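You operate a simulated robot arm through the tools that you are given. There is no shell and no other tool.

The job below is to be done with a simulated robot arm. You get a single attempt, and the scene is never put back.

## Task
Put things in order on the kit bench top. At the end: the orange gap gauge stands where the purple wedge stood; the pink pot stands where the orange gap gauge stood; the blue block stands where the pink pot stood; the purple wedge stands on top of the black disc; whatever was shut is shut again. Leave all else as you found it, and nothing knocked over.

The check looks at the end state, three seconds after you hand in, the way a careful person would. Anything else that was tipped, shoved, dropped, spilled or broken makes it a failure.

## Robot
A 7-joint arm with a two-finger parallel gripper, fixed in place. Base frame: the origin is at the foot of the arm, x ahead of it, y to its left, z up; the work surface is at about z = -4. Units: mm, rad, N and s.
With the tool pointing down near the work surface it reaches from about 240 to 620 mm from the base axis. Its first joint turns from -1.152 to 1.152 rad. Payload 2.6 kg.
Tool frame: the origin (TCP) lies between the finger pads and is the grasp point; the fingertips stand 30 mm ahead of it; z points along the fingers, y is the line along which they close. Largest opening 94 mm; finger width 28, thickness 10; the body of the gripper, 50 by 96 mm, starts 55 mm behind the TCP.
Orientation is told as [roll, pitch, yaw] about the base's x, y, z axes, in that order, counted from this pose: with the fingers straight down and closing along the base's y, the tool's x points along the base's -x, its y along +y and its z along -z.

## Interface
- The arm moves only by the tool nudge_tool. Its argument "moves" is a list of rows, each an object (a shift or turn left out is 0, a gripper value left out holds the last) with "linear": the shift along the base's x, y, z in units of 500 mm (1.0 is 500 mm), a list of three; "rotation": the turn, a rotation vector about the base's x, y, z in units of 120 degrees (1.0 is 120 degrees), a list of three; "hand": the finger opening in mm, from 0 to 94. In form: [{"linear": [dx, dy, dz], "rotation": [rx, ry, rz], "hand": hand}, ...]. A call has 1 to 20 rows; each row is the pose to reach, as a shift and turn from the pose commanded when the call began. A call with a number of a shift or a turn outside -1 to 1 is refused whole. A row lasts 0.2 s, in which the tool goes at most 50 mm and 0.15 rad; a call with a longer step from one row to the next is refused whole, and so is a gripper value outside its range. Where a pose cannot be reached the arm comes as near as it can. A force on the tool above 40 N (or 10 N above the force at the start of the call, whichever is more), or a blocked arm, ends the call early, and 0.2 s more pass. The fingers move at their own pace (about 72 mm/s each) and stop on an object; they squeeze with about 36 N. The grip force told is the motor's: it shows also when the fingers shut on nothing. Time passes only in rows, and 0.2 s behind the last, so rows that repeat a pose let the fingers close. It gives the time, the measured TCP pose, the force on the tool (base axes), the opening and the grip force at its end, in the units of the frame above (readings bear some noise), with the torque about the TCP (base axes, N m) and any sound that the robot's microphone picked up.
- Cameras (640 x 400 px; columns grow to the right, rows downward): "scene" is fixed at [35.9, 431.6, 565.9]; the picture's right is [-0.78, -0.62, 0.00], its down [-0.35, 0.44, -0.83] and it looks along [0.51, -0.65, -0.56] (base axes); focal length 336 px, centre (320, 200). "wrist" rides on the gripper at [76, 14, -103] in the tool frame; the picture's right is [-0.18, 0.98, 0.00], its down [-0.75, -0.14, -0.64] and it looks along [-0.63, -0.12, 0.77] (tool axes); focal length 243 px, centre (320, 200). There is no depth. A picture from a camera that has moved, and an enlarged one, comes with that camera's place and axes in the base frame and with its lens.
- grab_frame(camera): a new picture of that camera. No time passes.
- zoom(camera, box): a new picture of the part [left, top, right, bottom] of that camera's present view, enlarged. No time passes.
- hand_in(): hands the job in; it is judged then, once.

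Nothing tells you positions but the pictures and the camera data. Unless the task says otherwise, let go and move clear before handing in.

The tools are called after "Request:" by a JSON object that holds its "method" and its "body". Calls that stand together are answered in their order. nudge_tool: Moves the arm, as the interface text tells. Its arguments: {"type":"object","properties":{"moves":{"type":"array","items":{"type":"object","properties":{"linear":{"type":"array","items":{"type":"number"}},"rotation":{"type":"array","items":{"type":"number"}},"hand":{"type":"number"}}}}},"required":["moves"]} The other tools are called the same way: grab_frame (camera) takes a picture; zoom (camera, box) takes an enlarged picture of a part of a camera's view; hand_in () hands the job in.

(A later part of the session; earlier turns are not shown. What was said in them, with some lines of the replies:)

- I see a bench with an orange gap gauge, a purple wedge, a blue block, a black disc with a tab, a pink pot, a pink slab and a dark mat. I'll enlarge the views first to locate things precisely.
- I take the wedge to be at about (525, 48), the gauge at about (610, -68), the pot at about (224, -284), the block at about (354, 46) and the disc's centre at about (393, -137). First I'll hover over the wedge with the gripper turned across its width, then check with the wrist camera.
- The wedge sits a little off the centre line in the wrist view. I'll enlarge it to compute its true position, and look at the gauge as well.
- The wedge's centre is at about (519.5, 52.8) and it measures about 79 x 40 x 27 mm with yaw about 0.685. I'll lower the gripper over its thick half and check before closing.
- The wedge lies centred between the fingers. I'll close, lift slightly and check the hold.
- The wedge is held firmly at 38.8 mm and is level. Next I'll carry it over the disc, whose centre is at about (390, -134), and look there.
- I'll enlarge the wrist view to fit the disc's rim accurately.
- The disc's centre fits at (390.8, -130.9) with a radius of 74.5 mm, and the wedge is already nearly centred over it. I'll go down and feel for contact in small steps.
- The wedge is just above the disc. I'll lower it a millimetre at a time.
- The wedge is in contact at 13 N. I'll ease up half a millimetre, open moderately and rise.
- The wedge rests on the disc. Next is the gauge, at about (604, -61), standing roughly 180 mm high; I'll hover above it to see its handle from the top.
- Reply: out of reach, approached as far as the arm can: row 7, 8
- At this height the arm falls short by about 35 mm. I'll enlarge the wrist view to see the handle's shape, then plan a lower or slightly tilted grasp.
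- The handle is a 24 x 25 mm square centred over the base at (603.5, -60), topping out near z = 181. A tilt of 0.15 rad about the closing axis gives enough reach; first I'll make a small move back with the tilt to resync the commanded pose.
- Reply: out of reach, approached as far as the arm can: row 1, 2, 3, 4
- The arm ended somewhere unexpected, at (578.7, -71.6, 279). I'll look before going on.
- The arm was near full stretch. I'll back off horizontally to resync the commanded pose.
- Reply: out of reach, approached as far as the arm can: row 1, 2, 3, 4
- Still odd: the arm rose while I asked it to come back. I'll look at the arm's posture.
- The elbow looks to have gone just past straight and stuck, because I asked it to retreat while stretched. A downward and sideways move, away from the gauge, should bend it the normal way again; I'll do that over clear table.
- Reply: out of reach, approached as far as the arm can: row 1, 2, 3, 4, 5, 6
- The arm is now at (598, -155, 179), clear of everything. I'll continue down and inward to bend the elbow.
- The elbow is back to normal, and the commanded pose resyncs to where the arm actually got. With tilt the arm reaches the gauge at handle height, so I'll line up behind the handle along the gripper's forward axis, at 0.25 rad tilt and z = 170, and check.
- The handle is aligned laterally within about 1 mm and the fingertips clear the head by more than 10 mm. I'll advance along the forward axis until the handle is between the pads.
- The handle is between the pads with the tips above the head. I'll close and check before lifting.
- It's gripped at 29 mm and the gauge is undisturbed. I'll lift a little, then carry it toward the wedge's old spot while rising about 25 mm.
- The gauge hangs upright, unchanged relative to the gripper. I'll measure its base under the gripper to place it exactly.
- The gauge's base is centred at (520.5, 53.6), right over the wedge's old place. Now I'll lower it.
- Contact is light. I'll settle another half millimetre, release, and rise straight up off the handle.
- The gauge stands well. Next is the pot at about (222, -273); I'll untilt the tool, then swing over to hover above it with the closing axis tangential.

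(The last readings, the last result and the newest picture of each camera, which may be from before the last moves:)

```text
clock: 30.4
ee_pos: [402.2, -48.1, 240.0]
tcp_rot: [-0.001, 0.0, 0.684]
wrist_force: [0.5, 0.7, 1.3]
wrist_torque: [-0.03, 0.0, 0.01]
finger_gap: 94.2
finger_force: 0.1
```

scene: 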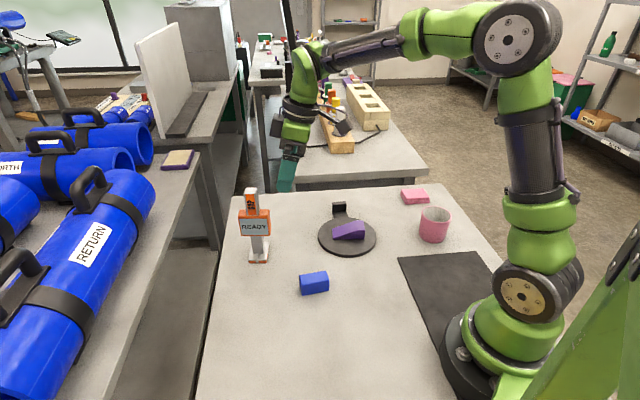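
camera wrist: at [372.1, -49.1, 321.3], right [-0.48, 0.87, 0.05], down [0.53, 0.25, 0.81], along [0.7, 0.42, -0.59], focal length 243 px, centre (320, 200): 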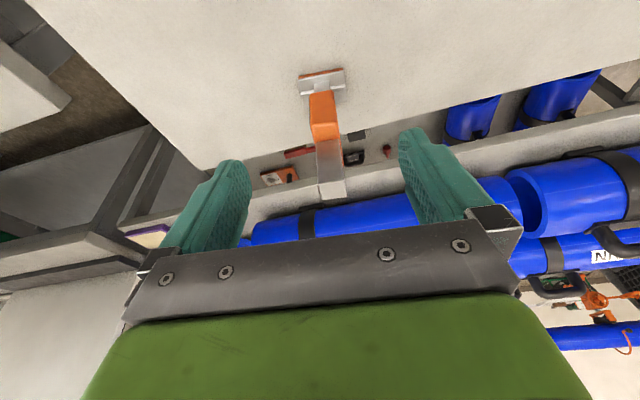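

Request:
{"method": "nudge_tool", "body": {"moves": [{"linear": [-0.0327, -0.0409, -0.0127], "rotation": [0, 0, -0.0683]}, {"linear": [-0.0654, -0.0818, -0.0254], "rotation": [0, 0, -0.1366]}, {"linear": [-0.0981, -0.1227, -0.0381], "rotation": [0, 0, -0.2049]}, {"linear": [-0.1308, -0.1636, -0.0508], "rotation": [0, 0, -0.2732]}, {"linear": [-0.1635, -0.2045, -0.0635], "rotation": [0, 0, -0.3415]}, {"linear": [-0.1962, -0.2454, -0.0762], "rotation": [0, 0, -0.4098]}, {"linear": [-0.2289, -0.2863, -0.0889], "rotation": [0, 0, -0.4781]}, {"linear": [-0.2616, -0.3272, -0.1016], "rotation": [0, 0, -0.5464]}, {"linear": [-0.2943, -0.3681, -0.1143], "rotation": [0, 0, -0.6147]}, {"linear": [-0.327, -0.409, -0.127], "rotation": [0, 0, -0.683]}, {"linear": [-0.36, -0.45, -0.14], "rotation": [0, 0, -0.7513]}, {"linear": [-0.36, -0.45, -0.14], "rotation": [0, 0, -0.7513]}]}}

Request:
{"method": "grab_frame", "body": {"camera": "wrist"}}

Request:
{"method": "grab_frame", "body": {"camera": "scene"}}

```text
clock: 33.0
ee_pos: [222.1, -273.0, 170.1]
tcp_rot: [0.0, -0.002, -0.891]
wrist_force: [-0.4, -0.4, 0.1]
wrist_torque: [-0.01, -0.02, 0.0]
finger_gap: 94.0
finger_force: 0.1
```

```text
taken
camera wrist: at [186.2, -204.0, 272.2], right [0.88, 0.47, 0.0], down [0.36, -0.67, 0.64], along [0.31, -0.57, -0.77], focal length 243 px, centre (320, 200)
```

wrist: 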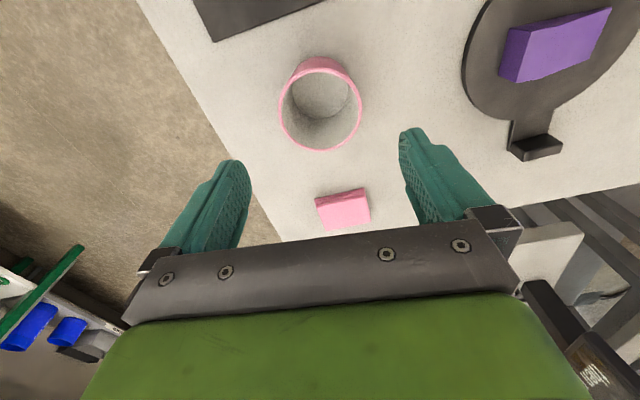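

```text
taken
```

scene: 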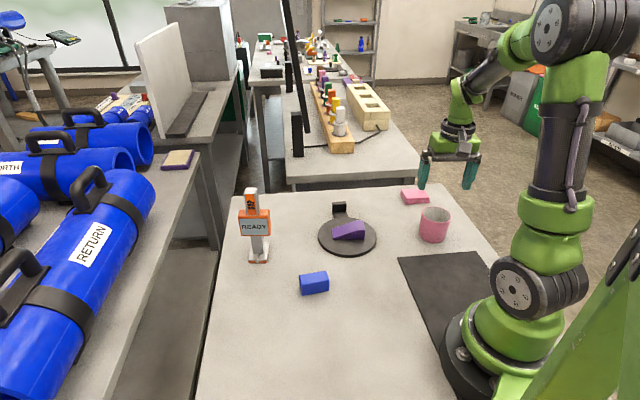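

Request:
{"method": "zoom", "body": {"camera": "wrist", "box": [260, 40, 380, 160]}}

Request:
{"method": "zoom", "body": {"camera": "scene", "box": [400, 180, 470, 260]}}

```text
3.33 times, centred on (320, 100) of wrist
camera zoom: at [186.2, -204.0, 272.2], right [0.88, 0.47, 0.0], down [0.36, -0.67, 0.64], along [0.31, -0.57, -0.77], focal length 809 px, centre (320, 533)
```

zoom: 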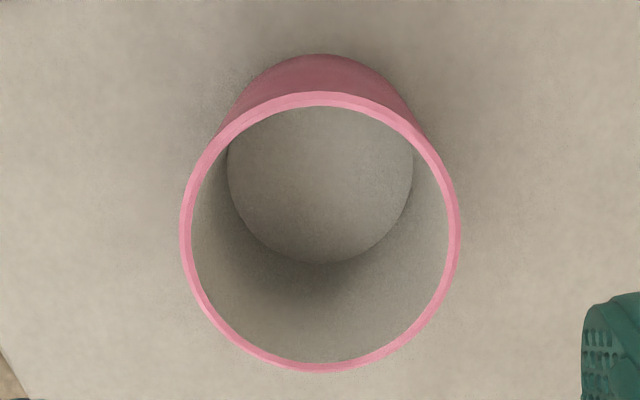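

```text
5.00 times, centred on (435, 220) of scene
camera zoom: at [35.9, 431.6, 565.9], right [-0.78, -0.62, 0.0], down [-0.35, 0.44, -0.83], along [0.51, -0.65, -0.56], focal length 1678 px, centre (-255, 100)
```

zoom: 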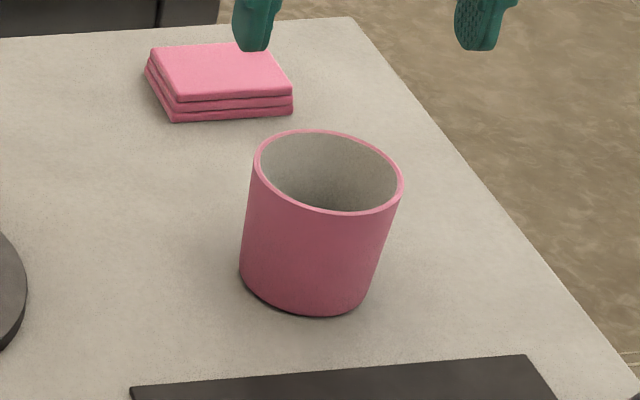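

The pot's rim is about 72 mm across and centred under the tool. I'll tilt about 0.15 rad outward for later reach, then lower so the fingers straddle the pot.

Request:
{"method": "nudge_tool", "body": {"moves": [{"linear": [0, 0, 0], "rotation": [-0.0272, -0.022, 0], "hand": 94}, {"linear": [0, 0, -0.03], "rotation": [-0.0544, -0.044, 0]}, {"linear": [0, 0, -0.09], "rotation": [-0.0544, -0.044, 0]}, {"linear": [0, 0, -0.14], "rotation": [-0.0544, -0.044, 0]}, {"linear": [0, 0, -0.14], "rotation": [-0.0544, -0.044, 0]}]}}

Request:
{"method": "grab_frame", "body": {"camera": "wrist"}}

Request:
{"method": "zoom", "body": {"camera": "scene", "box": [380, 120, 500, 260]}}

```text
clock: 34.2
ee_pos: [222.7, -272.7, 100.0]
tcp_rot: [0.0, -0.147, -0.89]
wrist_force: [0.1, -0.5, 0.2]
wrist_torque: [-0.03, -0.01, -0.01]
finger_gap: 94.0
finger_force: 0.0
```

```text
taken
camera wrist: at [177.4, -193.4, 190.1], right [0.88, 0.48, 0.03], down [0.3, -0.59, 0.75], along [0.37, -0.65, -0.67], focal length 243 px, centre (320, 200)
```

wrist: 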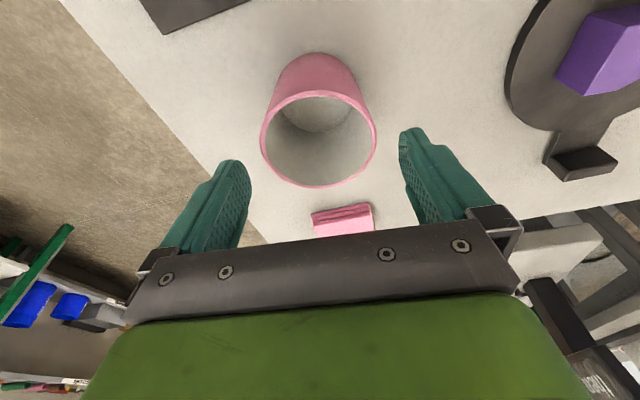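

```text
2.86 times, centred on (440, 190) of scene
camera zoom: at [35.9, 431.6, 565.9], right [-0.78, -0.62, 0.0], down [-0.35, 0.44, -0.83], along [0.51, -0.65, -0.56], focal length 959 px, centre (-23, 229)
```

zoom: 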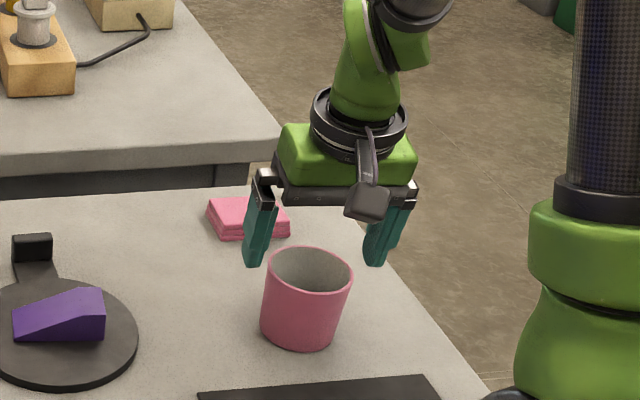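

The pot is centred within 1 mm, at (224, -273). I'll descend to grip height and close.

Request:
{"method": "nudge_tool", "body": {"moves": [{"linear": [0, 0, -0.03]}, {"linear": [0, 0, -0.06]}, {"linear": [0, 0, -0.085]}, {"linear": [0, 0, -0.1]}, {"linear": [0, 0, -0.1]}, {"linear": [0, 0, -0.1], "hand": 40}, {"linear": [0, 0, -0.1], "hand": 40}, {"linear": [0, 0, -0.1], "hand": 40}, {"linear": [0, 0, -0.1], "hand": 40}]}}

Request:
{"method": "grab_frame", "body": {"camera": "wrist"}}

Request:
{"method": "zoom", "body": {"camera": "scene", "box": [380, 120, 500, 260]}}

```text
clock: 36.2
ee_pos: [223.6, -271.7, 51.2]
tcp_rot: [0.002, -0.148, -0.892]
wrist_force: [0.3, -0.6, 0.0]
wrist_torque: [-0.01, -0.02, -0.01]
finger_gap: 73.0
finger_force: 35.8
```

```text
taken
camera wrist: at [177.3, -192.9, 140.7], right [0.88, 0.48, 0.03], down [0.3, -0.59, 0.75], along [0.37, -0.65, -0.67], focal length 243 px, centre (320, 200)
```

wrist: 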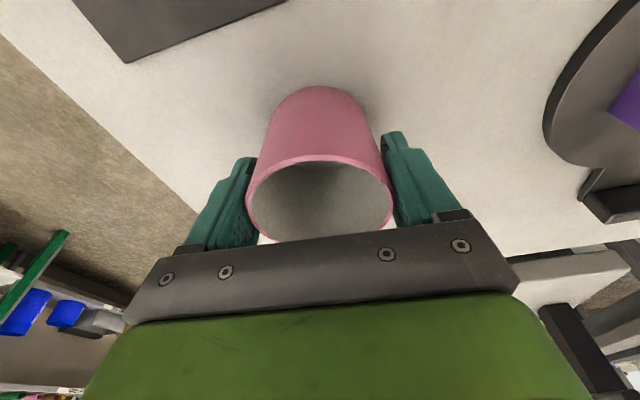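

```text
2.86 times, centred on (440, 190) of scene
camera zoom: at [35.9, 431.6, 565.9], right [-0.78, -0.62, 0.0], down [-0.35, 0.44, -0.83], along [0.51, -0.65, -0.56], focal length 959 px, centre (-23, 229)
```

zoom: 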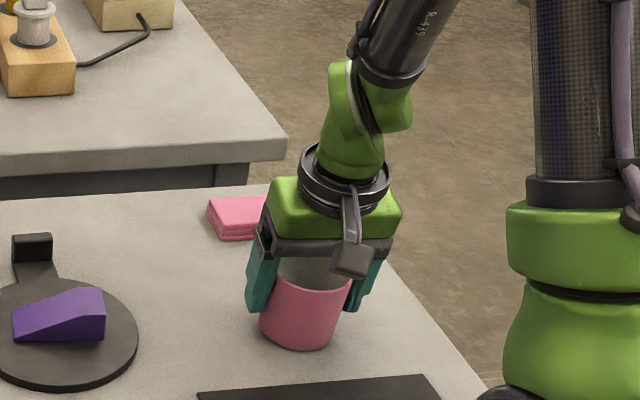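

The pot is held at 73 mm. I'll lift and verify.

Request:
{"method": "nudge_tool", "body": {"moves": [{"linear": [0, 0, 0.01]}, {"linear": [0, 0, 0.05]}, {"linear": [0, 0, 0.1]}, {"linear": [0, 0, 0.15]}, {"linear": [0, 0, 0.15]}]}}

Request:
{"method": "grab_frame", "body": {"camera": "wrist"}}

Request:
{"method": "grab_frame", "body": {"camera": "scene"}}

```text
clock: 37.4
ee_pos: [223.4, -272.2, 126.1]
tcp_rot: [0.001, -0.149, -0.891]
wrist_force: [-0.7, -1.1, 0.3]
wrist_torque: [0.02, 0.0, 0.03]
finger_gap: 72.8
finger_force: 36.6
```

```text
taken
camera wrist: at [177.2, -193.6, 216.6], right [0.88, 0.48, 0.03], down [0.3, -0.59, 0.75], along [0.37, -0.65, -0.67], focal length 243 px, centre (320, 200)
```

wrist: 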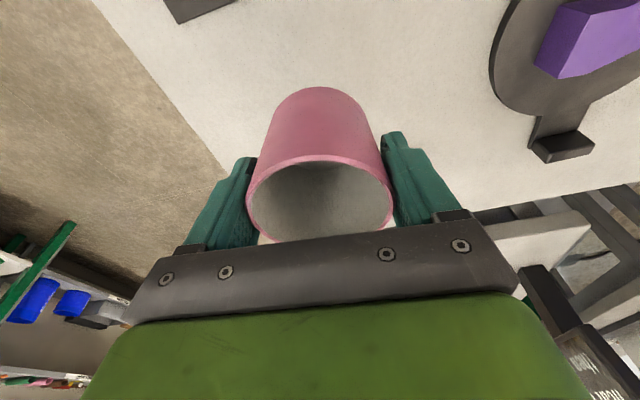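

```text
taken
```

scene: 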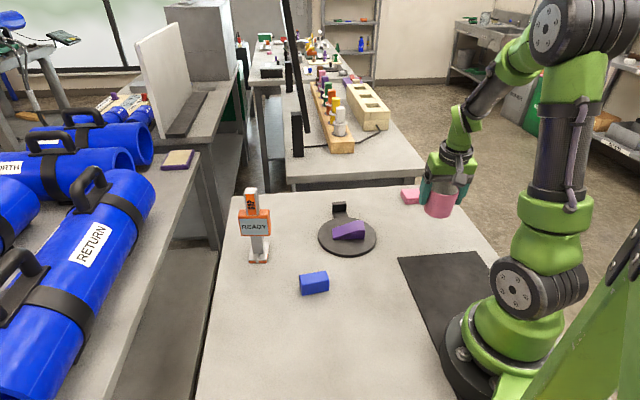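

The pot is steady and level. I'll carry it across to the gauge's old spot at (603.5, -60), turning with the arm.

Request:
{"method": "nudge_tool", "body": {"moves": [{"linear": [0.0759, 0.0424, 0], "rotation": [0, 0, 0.0377]}, {"linear": [0.1518, 0.0848, 0], "rotation": [0, 0, 0.0754]}, {"linear": [0.2277, 0.1272, 0], "rotation": [0, 0, 0.1131]}, {"linear": [0.3036, 0.1696, 0], "rotation": [0, 0, 0.1508]}, {"linear": [0.3795, 0.212, 0], "rotation": [0, 0, 0.1885]}, {"linear": [0.4554, 0.2544, 0], "rotation": [0, 0, 0.2262]}, {"linear": [0.5313, 0.2968, -0.01], "rotation": [0, 0, 0.2639]}, {"linear": [0.6072, 0.3392, -0.025], "rotation": [0, 0, 0.3016]}, {"linear": [0.6831, 0.3816, -0.04], "rotation": [0, 0, 0.3393]}, {"linear": [0.7586, 0.4238, -0.05], "rotation": [0, 0, 0.377]}, {"linear": [0.7586, 0.4238, -0.05], "rotation": [0, 0, 0.377]}]}}

Request:
{"method": "grab_frame", "body": {"camera": "wrist"}}

Request:
{"method": "grab_frame", "body": {"camera": "scene"}}

```text
clock: 39.8
ee_pos: [603.5, -58.4, 99.1]
tcp_rot: [0.0, -0.146, -0.099]
wrist_force: [-0.1, -0.7, -0.3]
wrist_torque: [0.01, 0.04, 0.01]
finger_gap: 72.8
finger_force: 36.3
```

```text
taken
camera wrist: at [515.3, -35.9, 190.0], right [0.28, 0.96, 0.03], down [0.63, -0.2, 0.75], along [0.72, -0.19, -0.67], focal length 243 px, centre (320, 200)
```

wrist: 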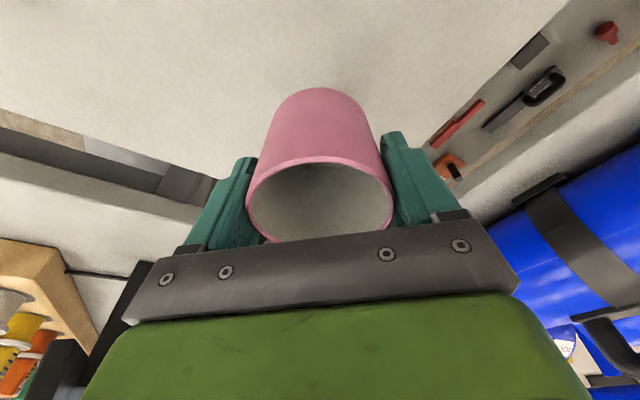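

```text
taken
```

scene: 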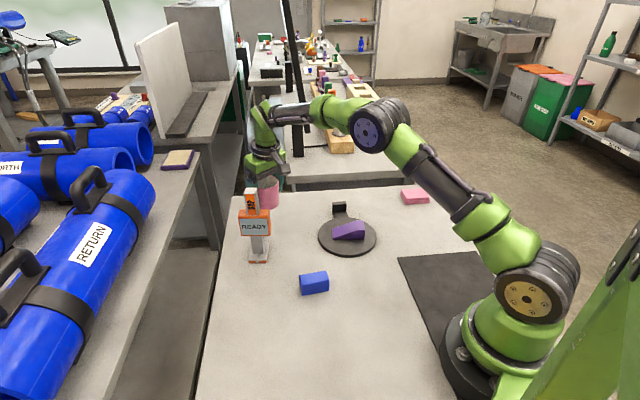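

The pot is right over the target. I'll lower it to just above the table.

Request:
{"method": "nudge_tool", "body": {"moves": [{"linear": [-0.0026, -0.0024, -0.03]}, {"linear": [-0.0026, -0.0024, -0.06]}, {"linear": [-0.0026, -0.0024, -0.08]}, {"linear": [-0.0026, -0.0024, -0.092]}, {"linear": [-0.0026, -0.0024, -0.095]}, {"linear": [-0.0026, -0.0024, -0.095]}]}}

Request:
{"method": "grab_frame", "body": {"camera": "wrist"}}

```text
clock: 41.2
ee_pos: [602.0, -61.1, 52.4]
tcp_rot: [0.001, -0.146, -0.1]
wrist_force: [0.3, -0.1, 0.0]
wrist_torque: [-0.03, 0.01, -0.01]
finger_gap: 72.6
finger_force: 36.3
```

```text
taken
camera wrist: at [513.3, -38.2, 143.2], right [0.28, 0.96, 0.03], down [0.63, -0.21, 0.75], along [0.72, -0.19, -0.67], focal length 243 px, centre (320, 200)
```

wrist: 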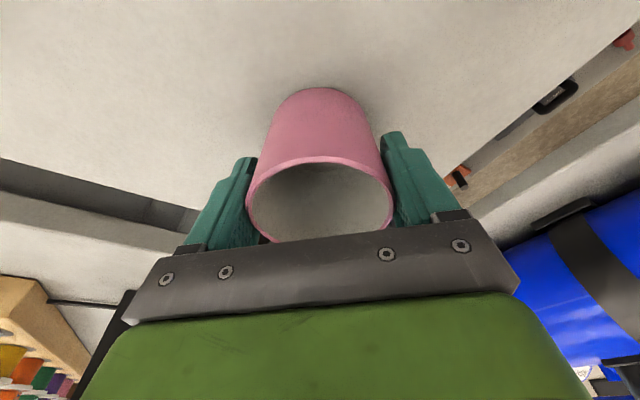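

Request:
{"method": "nudge_tool", "body": {"moves": [{"linear": [0, 0, -0.001]}, {"linear": [0, 0, -0.002]}, {"linear": [0, 0, -0.003]}, {"linear": [0, 0, -0.004]}, {"linear": [0, 0, -0.004]}]}}

```text
clock: 42.4
ee_pos: [601.2, -61.6, 51.1]
tcp_rot: [-0.001, -0.148, -0.098]
wrist_force: [-0.3, -0.5, -0.5]
wrist_torque: [0.0, 0.01, 0.04]
finger_gap: 72.4
finger_force: 36.1
```

Request:
{"method": "nudge_tool", "body": {"moves": [{"linear": [0, 0, -0.001]}, {"linear": [0, 0, -0.002]}, {"linear": [0, 0, -0.002]}]}}

Request:
{"method": "zoom", "body": {"camera": "scene", "box": [220, 140, 320, 270]}}

```text
clock: 43.2
ee_pos: [601.2, -61.7, 49.3]
tcp_rot: [-0.001, -0.147, -0.101]
wrist_force: [0.1, 0.1, -1.5]
wrist_torque: [-0.01, 0.03, 0.03]
finger_gap: 72.3
finger_force: 35.9
```

```text
3.08 times, centred on (270, 205) of scene
camera zoom: at [35.9, 431.6, 565.9], right [-0.78, -0.62, 0.0], down [-0.35, 0.44, -0.83], along [0.51, -0.65, -0.56], focal length 1032 px, centre (474, 185)
```

zoom: 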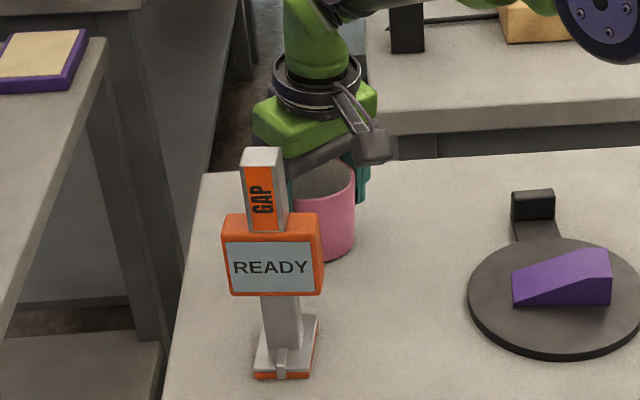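

Request:
{"method": "nudge_tool", "body": {"moves": [{"linear": [0, 0, -0.001]}, {"linear": [0, 0, -0.001]}]}}

Request:
{"method": "grab_frame", "body": {"camera": "wrist"}}

```text
clock: 43.8
ee_pos: [601.7, -62.6, 49.3]
tcp_rot: [0.001, -0.149, -0.099]
wrist_force: [-1.4, 0.8, 2.1]
wrist_torque: [-0.1, 0.0, -0.01]
finger_gap: 72.7
finger_force: 36.5
```

```text
taken
camera wrist: at [512.9, -38.4, 140.2], right [0.28, 0.96, 0.03], down [0.63, -0.21, 0.75], along [0.72, -0.19, -0.66], focal length 243 px, centre (320, 200)
```

wrist: 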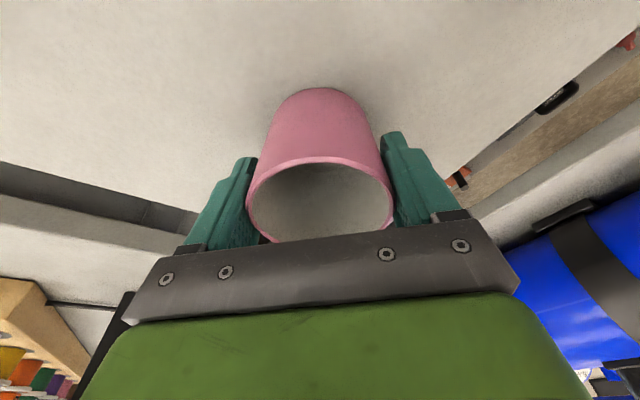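

The pot has light contact with the table. I'll open, rise and back away.

Request:
{"method": "nudge_tool", "body": {"moves": [{"hand": 94}, {"hand": 94}, {"hand": 94}, {"linear": [0, 0, 0.03]}, {"linear": [0, 0, 0.08]}, {"linear": [0, 0, 0.13]}, {"linear": [-0.04, 0, 0.15]}, {"linear": [-0.12, 0, 0.15]}, {"linear": [-0.2, 0, 0.15]}, {"linear": [-0.28, 0, 0.17]}, {"linear": [-0.28, 0, 0.17]}]}}

Request:
{"method": "grab_frame", "body": {"camera": "wrist"}}

Request:
{"method": "grab_frame", "body": {"camera": "scene"}}

```text
clock: 46.2
ee_pos: [460.7, -60.4, 136.4]
tcp_rot: [0.002, -0.15, -0.1]
wrist_force: [0.7, 0.0, 0.2]
wrist_torque: [0.01, 0.0, 0.02]
finger_gap: 94.4
finger_force: 0.1
```

```text
taken
camera wrist: at [372.5, -38.4, 225.5], right [0.28, 0.96, 0.03], down [0.63, -0.21, 0.75], along [0.72, -0.19, -0.67], focal length 243 px, centre (320, 200)
```

wrist: 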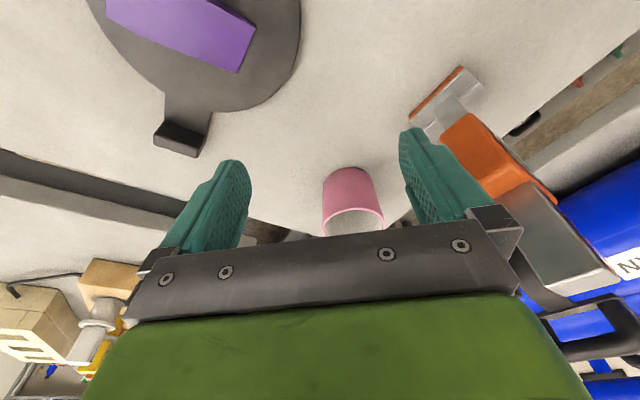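

```text
taken
```

scene: 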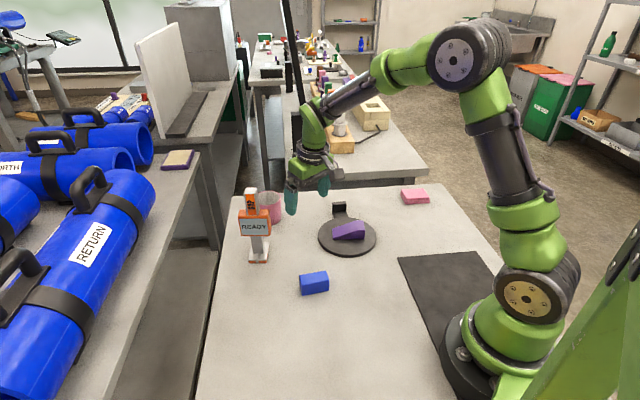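

The pot stands where the gauge stood. Next is the block at about (351, 51); I'll untilt first and then hover over it.

Request:
{"method": "nudge_tool", "body": {"moves": [{"linear": [-0.04, 0, 0.02], "rotation": [0.0035, 0.0352, 0]}, {"linear": [-0.08, 0, 0.03], "rotation": [0.007, 0.0703, 0]}, {"linear": [-0.08, 0, 0.03], "rotation": [0.007, 0.0703, 0]}]}}

Request:
{"method": "nudge_tool", "body": {"moves": [{"linear": [-0.02, 0.032, 0], "rotation": [0, 0, 0.0667]}, {"linear": [-0.04, 0.064, 0], "rotation": [0, 0, 0.1334]}, {"linear": [-0.06, 0.096, 0], "rotation": [0, 0, 0.2]}, {"linear": [-0.08, 0.128, 0], "rotation": [0, 0, 0.2668]}, {"linear": [-0.1, 0.16, -0.02], "rotation": [0, 0, 0.3335]}, {"linear": [-0.12, 0.192, -0.04], "rotation": [0, 0, 0.4]}, {"linear": [-0.14, 0.222, -0.06], "rotation": [0, 0, 0.467]}, {"linear": [-0.14, 0.222, -0.06], "rotation": [0, 0, 0.467]}]}}

Request:
{"method": "grab_frame", "body": {"camera": "wrist"}}

Request:
{"method": "zoom", "body": {"camera": "wrist", "box": [240, 50, 400, 170]}}

```text
clock: 47.0
ee_pos: [421.5, -60.8, 149.9]
tcp_rot: [0.001, 0.002, -0.099]
wrist_force: [-0.6, 0.3, -0.2]
wrist_torque: [-0.02, 0.03, 0.0]
finger_gap: 94.2
finger_force: 0.0
```

```text
clock: 48.8
ee_pos: [352.1, 50.0, 120.2]
tcp_rot: [0.0, -0.001, 0.88]
wrist_force: [-0.3, -0.4, 0.6]
wrist_torque: [-0.01, 0.03, 0.0]
finger_gap: 94.1
finger_force: 0.0
```

```text
taken
camera wrist: at [291.9, 0.2, 223.0], right [-0.64, 0.77, 0.0], down [0.59, 0.49, 0.64], along [0.49, 0.41, -0.77], focal length 243 px, centre (320, 200)
```

wrist: 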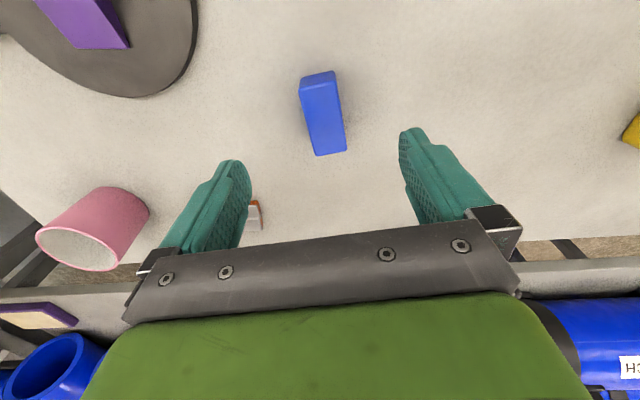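

```text
3.33 times, centred on (320, 110) of wrist
camera zoom: at [291.9, 0.2, 223.0], right [-0.64, 0.77, 0.0], down [0.59, 0.49, 0.64], along [0.49, 0.41, -0.77], focal length 809 px, centre (320, 500)
```

zoom: 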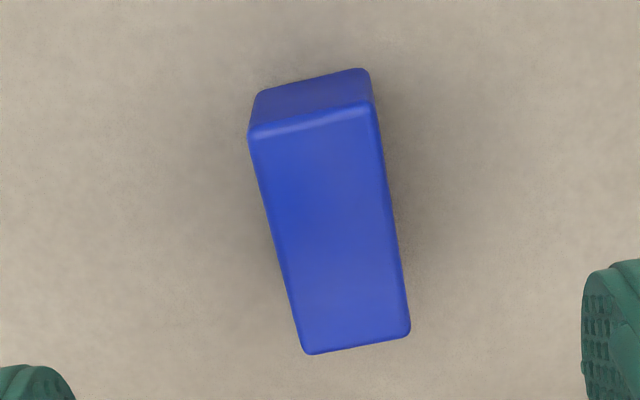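

The block is at (350, 54), about 60 x 28.5 mm, with yaw about 0.91. I'll centre, descend, close and lift.

Request:
{"method": "nudge_tool", "body": {"moves": [{"linear": [-0.0022, 0.0084, 0], "rotation": [0, 0, 0.0143]}, {"linear": [-0.0022, 0.0084, -0.06], "rotation": [0, 0, 0.0143]}, {"linear": [-0.0022, 0.0084, -0.12], "rotation": [0, 0, 0.0143]}, {"linear": [-0.0022, 0.0084, -0.16], "rotation": [0, 0, 0.0143]}, {"linear": [-0.0022, 0.0084, -0.174], "rotation": [0, 0, 0.0143]}, {"linear": [-0.0022, 0.0084, -0.174], "rotation": [0, 0, 0.0143]}]}}

Request:
{"method": "grab_frame", "body": {"camera": "wrist"}}

```text
clock: 50.2
ee_pos: [350.9, 52.7, 32.2]
tcp_rot: [-0.001, 0.0, 0.908]
wrist_force: [-0.2, -0.4, 0.6]
wrist_torque: [0.02, 0.0, 0.0]
finger_gap: 94.1
finger_force: 0.0
```

```text
taken
camera wrist: at [292.4, 2.3, 135.3], right [-0.66, 0.75, 0.0], down [0.57, 0.51, 0.64], along [0.48, 0.42, -0.77], focal length 243 px, centre (320, 200)
```

wrist: 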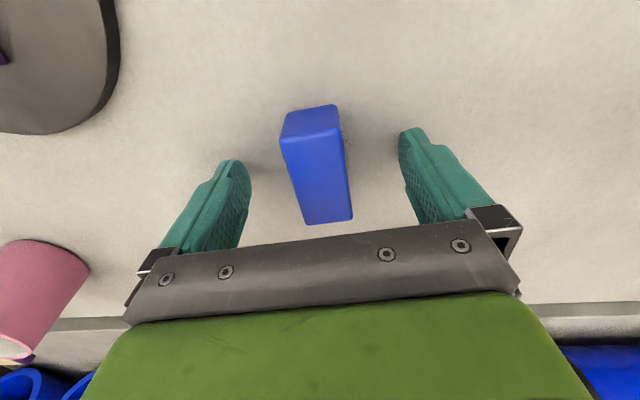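

The block is between the fingers. I'll close and lift.

Request:
{"method": "nudge_tool", "body": {"moves": [{"hand": 0}, {"hand": 0}, {"hand": 0}, {"hand": 0}, {"hand": 0}, {"linear": [0, 0, 0.02]}, {"linear": [0, 0, 0.08]}, {"linear": [0, 0, 0.15]}, {"linear": [0, 0, 0.2]}, {"linear": [0, 0, 0.2]}]}}

Request:
{"method": "grab_frame", "body": {"camera": "wrist"}}

Request:
{"method": "grab_frame", "body": {"camera": "scene"}}

```text
clock: 52.4
ee_pos: [350.4, 52.4, 133.4]
tcp_rot: [0.0, 0.001, 0.908]
wrist_force: [0.9, -0.1, -1.0]
wrist_torque: [-0.03, 0.02, -0.01]
finger_gap: 33.4
finger_force: 36.3
```

```text
taken
camera wrist: at [292.1, 2.1, 236.0], right [-0.66, 0.75, 0.0], down [0.57, 0.51, 0.64], along [0.48, 0.42, -0.77], focal length 243 px, centre (320, 200)
```

wrist: 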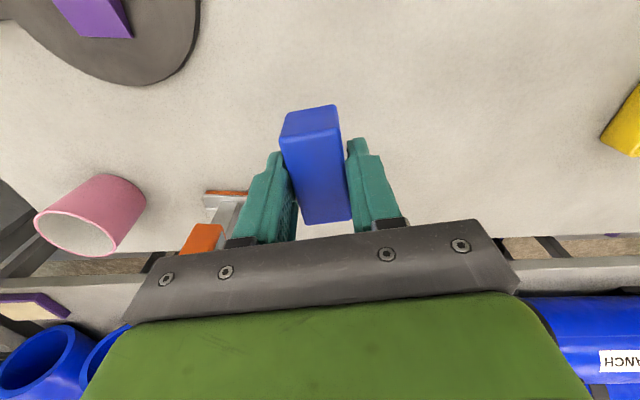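

```text
taken
```

scene: 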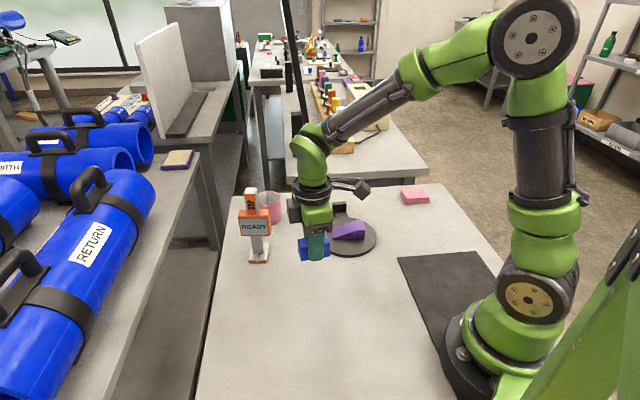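

The block is held. I'll carry it to the pot's old spot at (224, -273), turning along with the arm.

Request:
{"method": "nudge_tool", "body": {"moves": [{"linear": [-0.0253, -0.0653, 0], "rotation": [0, 0, -0.0497]}, {"linear": [-0.0506, -0.1306, 0], "rotation": [0, 0, -0.0994]}, {"linear": [-0.0759, -0.1959, 0], "rotation": [0, 0, -0.149]}, {"linear": [-0.1012, -0.2612, 0], "rotation": [0, 0, -0.1987]}, {"linear": [-0.1265, -0.3265, 0], "rotation": [0, 0, -0.2484]}, {"linear": [-0.1518, -0.3918, 0], "rotation": [0, 0, -0.298]}, {"linear": [-0.1771, -0.4571, 0], "rotation": [0, 0, -0.3477]}, {"linear": [-0.2024, -0.5224, 0], "rotation": [0, 0, -0.3974]}, {"linear": [-0.2277, -0.5877, 0], "rotation": [0, 0, -0.447]}, {"linear": [-0.2528, -0.6528, 0], "rotation": [0, 0, -0.4966]}, {"linear": [-0.2528, -0.6528, 0], "rotation": [0, 0, -0.4966]}]}}

Request:
{"method": "grab_frame", "body": {"camera": "wrist"}}

Request:
{"method": "grab_frame", "body": {"camera": "scene"}}

```text
clock: 54.8
ee_pos: [225.3, -274.4, 132.6]
tcp_rot: [0.001, 0.001, -0.131]
wrist_force: [0.4, -0.5, -0.2]
wrist_torque: [-0.03, 0.0, -0.02]
finger_gap: 33.5
finger_force: 36.0
```

```text
taken
camera wrist: at [151.2, -248.8, 234.7], right [0.31, 0.95, 0.0], down [0.73, -0.24, 0.64], along [0.61, -0.2, -0.77], focal length 243 px, centre (320, 200)
```

wrist: 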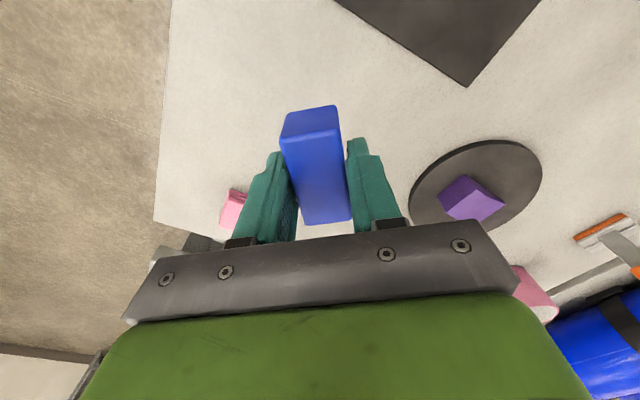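

```text
taken
```

scene: 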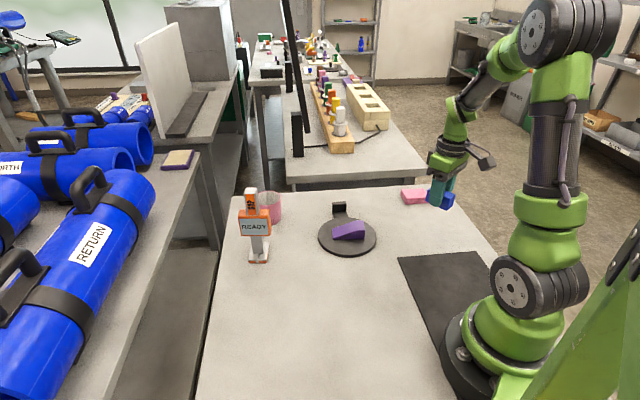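

The block is above the spot. I'll lower it to just above the table.

Request:
{"method": "nudge_tool", "body": {"moves": [{"linear": [-0.0026, -0.0014, -0.05]}, {"linear": [-0.0026, -0.0014, -0.11]}, {"linear": [-0.0026, -0.0014, -0.16]}, {"linear": [-0.0026, -0.0014, -0.185]}, {"linear": [-0.0026, -0.0014, -0.193]}, {"linear": [-0.0026, -0.0014, -0.193]}]}}

Request:
{"method": "nudge_tool", "body": {"moves": [{"linear": [0, 0, -0.001]}, {"linear": [0, 0, -0.002]}, {"linear": [0, 0, -0.003]}, {"linear": [0, 0, -0.003]}]}}

Request:
{"method": "grab_frame", "body": {"camera": "wrist"}}

```text
clock: 56.2
ee_pos: [223.1, -274.1, 36.0]
tcp_rot: [-0.001, -0.001, -0.132]
wrist_force: [-1.0, 0.2, -1.2]
wrist_torque: [0.03, 0.02, -0.02]
finger_gap: 33.3
finger_force: 36.1
```

```text
clock: 57.2
ee_pos: [221.7, -273.5, 34.8]
tcp_rot: [0.002, -0.001, -0.133]
wrist_force: [-0.3, 0.6, -0.4]
wrist_torque: [0.03, 0.01, -0.01]
finger_gap: 33.5
finger_force: 36.6
```

```text
taken
camera wrist: at [149.2, -249.5, 137.2], right [0.31, 0.95, 0.0], down [0.73, -0.24, 0.64], along [0.61, -0.2, -0.77], focal length 243 px, centre (320, 200)
```

wrist: 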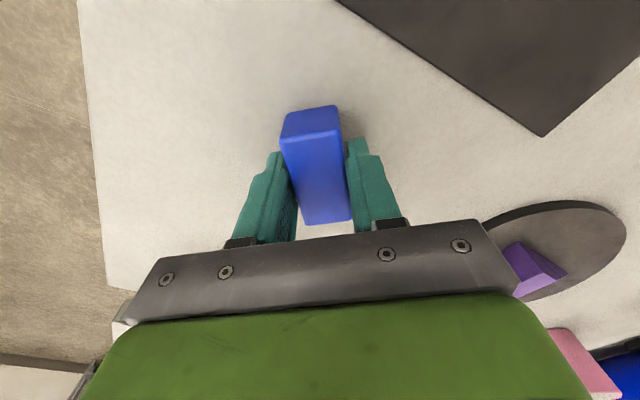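

About 2 mm remain. I'll inch down.

Request:
{"method": "nudge_tool", "body": {"moves": [{"linear": [0, 0, -0.001]}, {"linear": [0, 0, -0.002]}, {"linear": [0, 0, -0.003]}, {"linear": [0, 0, -0.003]}]}}

```text
clock: 58.2
ee_pos: [222.4, -274.1, 31.6]
tcp_rot: [0.001, -0.001, -0.131]
wrist_force: [-0.1, -0.6, -0.5]
wrist_torque: [-0.01, 0.01, 0.02]
finger_gap: 33.6
finger_force: 36.2
```

Request:
{"method": "nudge_tool", "body": {"moves": [{"linear": [0, 0, -0.001]}, {"linear": [0, 0, -0.001]}]}}

Request:
{"method": "zoom", "body": {"camera": "scene", "box": [400, 180, 470, 260]}}

```text
clock: 58.8
ee_pos: [222.0, -275.1, 32.0]
tcp_rot: [-0.001, -0.001, -0.133]
wrist_force: [0.4, -0.2, -0.7]
wrist_torque: [0.02, 0.01, 0.0]
finger_gap: 33.4
finger_force: 35.8
```

```text
5.00 times, centred on (435, 220) of scene
camera zoom: at [35.9, 431.6, 565.9], right [-0.78, -0.62, 0.0], down [-0.35, 0.44, -0.83], along [0.51, -0.65, -0.56], focal length 1678 px, centre (-255, 100)
```

zoom: 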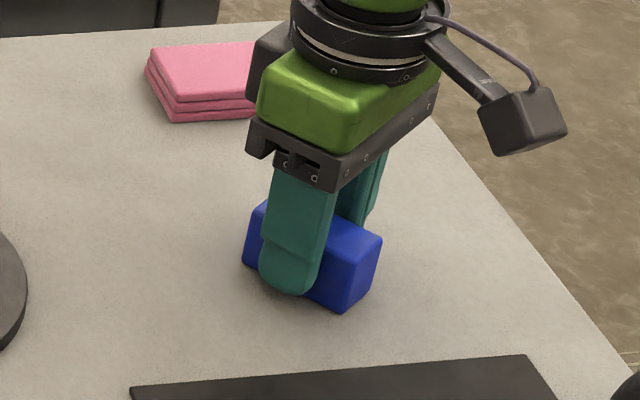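

Request:
{"method": "nudge_tool", "body": {"moves": [{"linear": [0, 0, -0.001]}, {"linear": [0, 0, -0.001]}]}}

```text
clock: 59.4
ee_pos: [223.3, -273.4, 31.5]
tcp_rot: [0.0, 0.0, -0.132]
wrist_force: [-1.3, 2.9, 12.8]
wrist_torque: [0.07, 0.25, -0.04]
finger_gap: 33.4
finger_force: 36.0
```

The block is in contact at 13 N. I'll ease up, release and rise.

Request:
{"method": "nudge_tool", "body": {"moves": [{"linear": [0, 0, 0.001]}, {"linear": [0, 0, 0.001], "hand": 70}, {"linear": [0, 0, 0.001], "hand": 70}, {"linear": [0, 0, 0.001], "hand": 70}, {"linear": [0, 0, 0.04], "hand": 70}, {"linear": [0, 0, 0.12], "hand": 70}, {"linear": [0, 0, 0.2], "hand": 94}, {"linear": [0, 0, 0.28], "hand": 94}, {"linear": [0, 0, 0.36], "hand": 94}, {"linear": [0, 0, 0.42], "hand": 94}, {"linear": [0, 0, 0.42], "hand": 94}]}}

Request:
{"method": "grab_frame", "body": {"camera": "wrist"}}

Request:
{"method": "grab_frame", "body": {"camera": "scene"}}

Request:
{"method": "zoom", "body": {"camera": "scene", "box": [220, 170, 400, 280]}}

Request:
{"method": "zoom", "body": {"camera": "scene", "box": [380, 170, 500, 270]}}

```text
clock: 61.8
ee_pos: [223.1, -273.5, 242.5]
tcp_rot: [0.0, -0.001, -0.132]
wrist_force: [0.1, 0.8, -0.2]
wrist_torque: [-0.01, -0.01, 0.01]
finger_gap: 93.9
finger_force: 0.1
```

```text
taken
camera wrist: at [149.5, -249.1, 344.7], right [0.31, 0.95, 0.0], down [0.73, -0.24, 0.64], along [0.61, -0.2, -0.77], focal length 243 px, centre (320, 200)
```

wrist: 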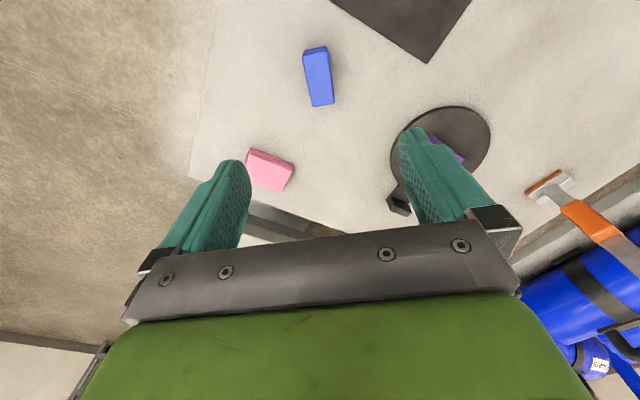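

```text
taken
```

scene: 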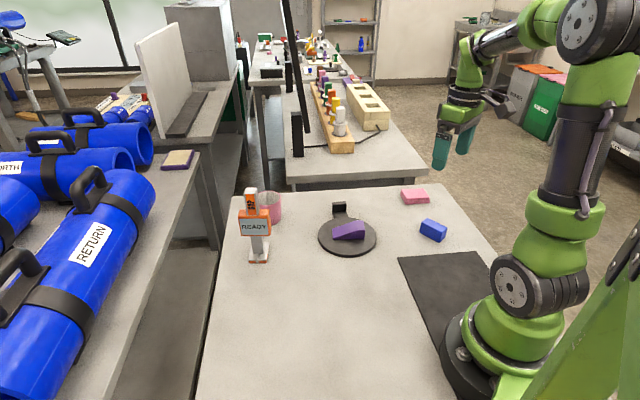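

```text
3.56 times, centred on (310, 225) of scene
camera zoom: at [35.9, 431.6, 565.9], right [-0.78, -0.62, 0.0], down [-0.35, 0.44, -0.83], along [0.51, -0.65, -0.56], focal length 1193 px, centre (356, 111)
```

zoom: 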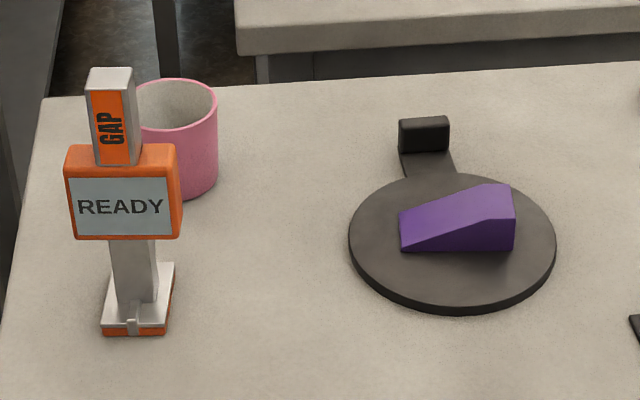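

```text
4.00 times, centred on (440, 220) of scene
camera zoom: at [35.9, 431.6, 565.9], right [-0.78, -0.62, 0.0], down [-0.35, 0.44, -0.83], along [0.51, -0.65, -0.56], focal length 1342 px, centre (-160, 120)
```

zoom: 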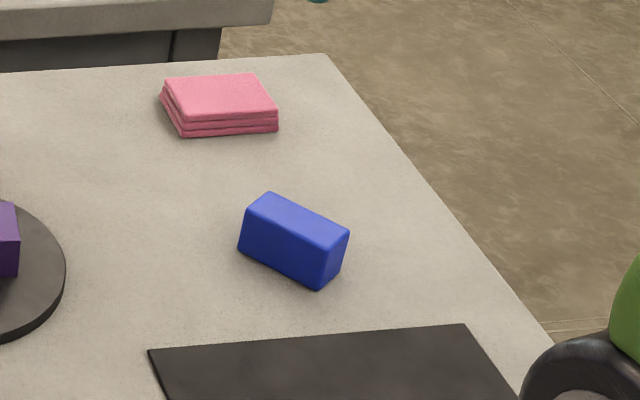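

All four pieces are where they should be: the wedge on the disc, the gauge on the wedge's spot, the pot on the gauge's spot and the block on the pot's spot. Everything is upright, nothing had to be opened or shut, and the gripper is empty and clear, so I'm handing in.

Request:
{"method": "hand_in", "body": {}}

```text
The job is handed in.
```

The job is handed in, and in the last pictures all four pieces stood upright in their new places. The judge's result has not come back to me.

| Piece | Now stands | How close, by the camera data |
|---|---|---|
| Purple wedge | On top of the black disc | About 2 mm from the disc's centre |
| Orange gap gauge | Where the wedge stood | Under 1 mm when lined up, just before it was lowered |
| Pink pot | Where the gauge stood | About 2 mm |
| Blue block | Where the pot stood | Under 1 mm, turned about 60° from how it lay before |

- **Shut things:** I saw nothing on the bench top that was shut, and nothing was opened.
- **Arm trouble:** While reaching for the gauge the arm stretched too far and stuck for a few moves. I freed it over clear table, and it touched nothing.
- **Everything else:** The disc, pink cloth and dark mat looked unmoved. The gripper was open and well above the bench at hand-in.
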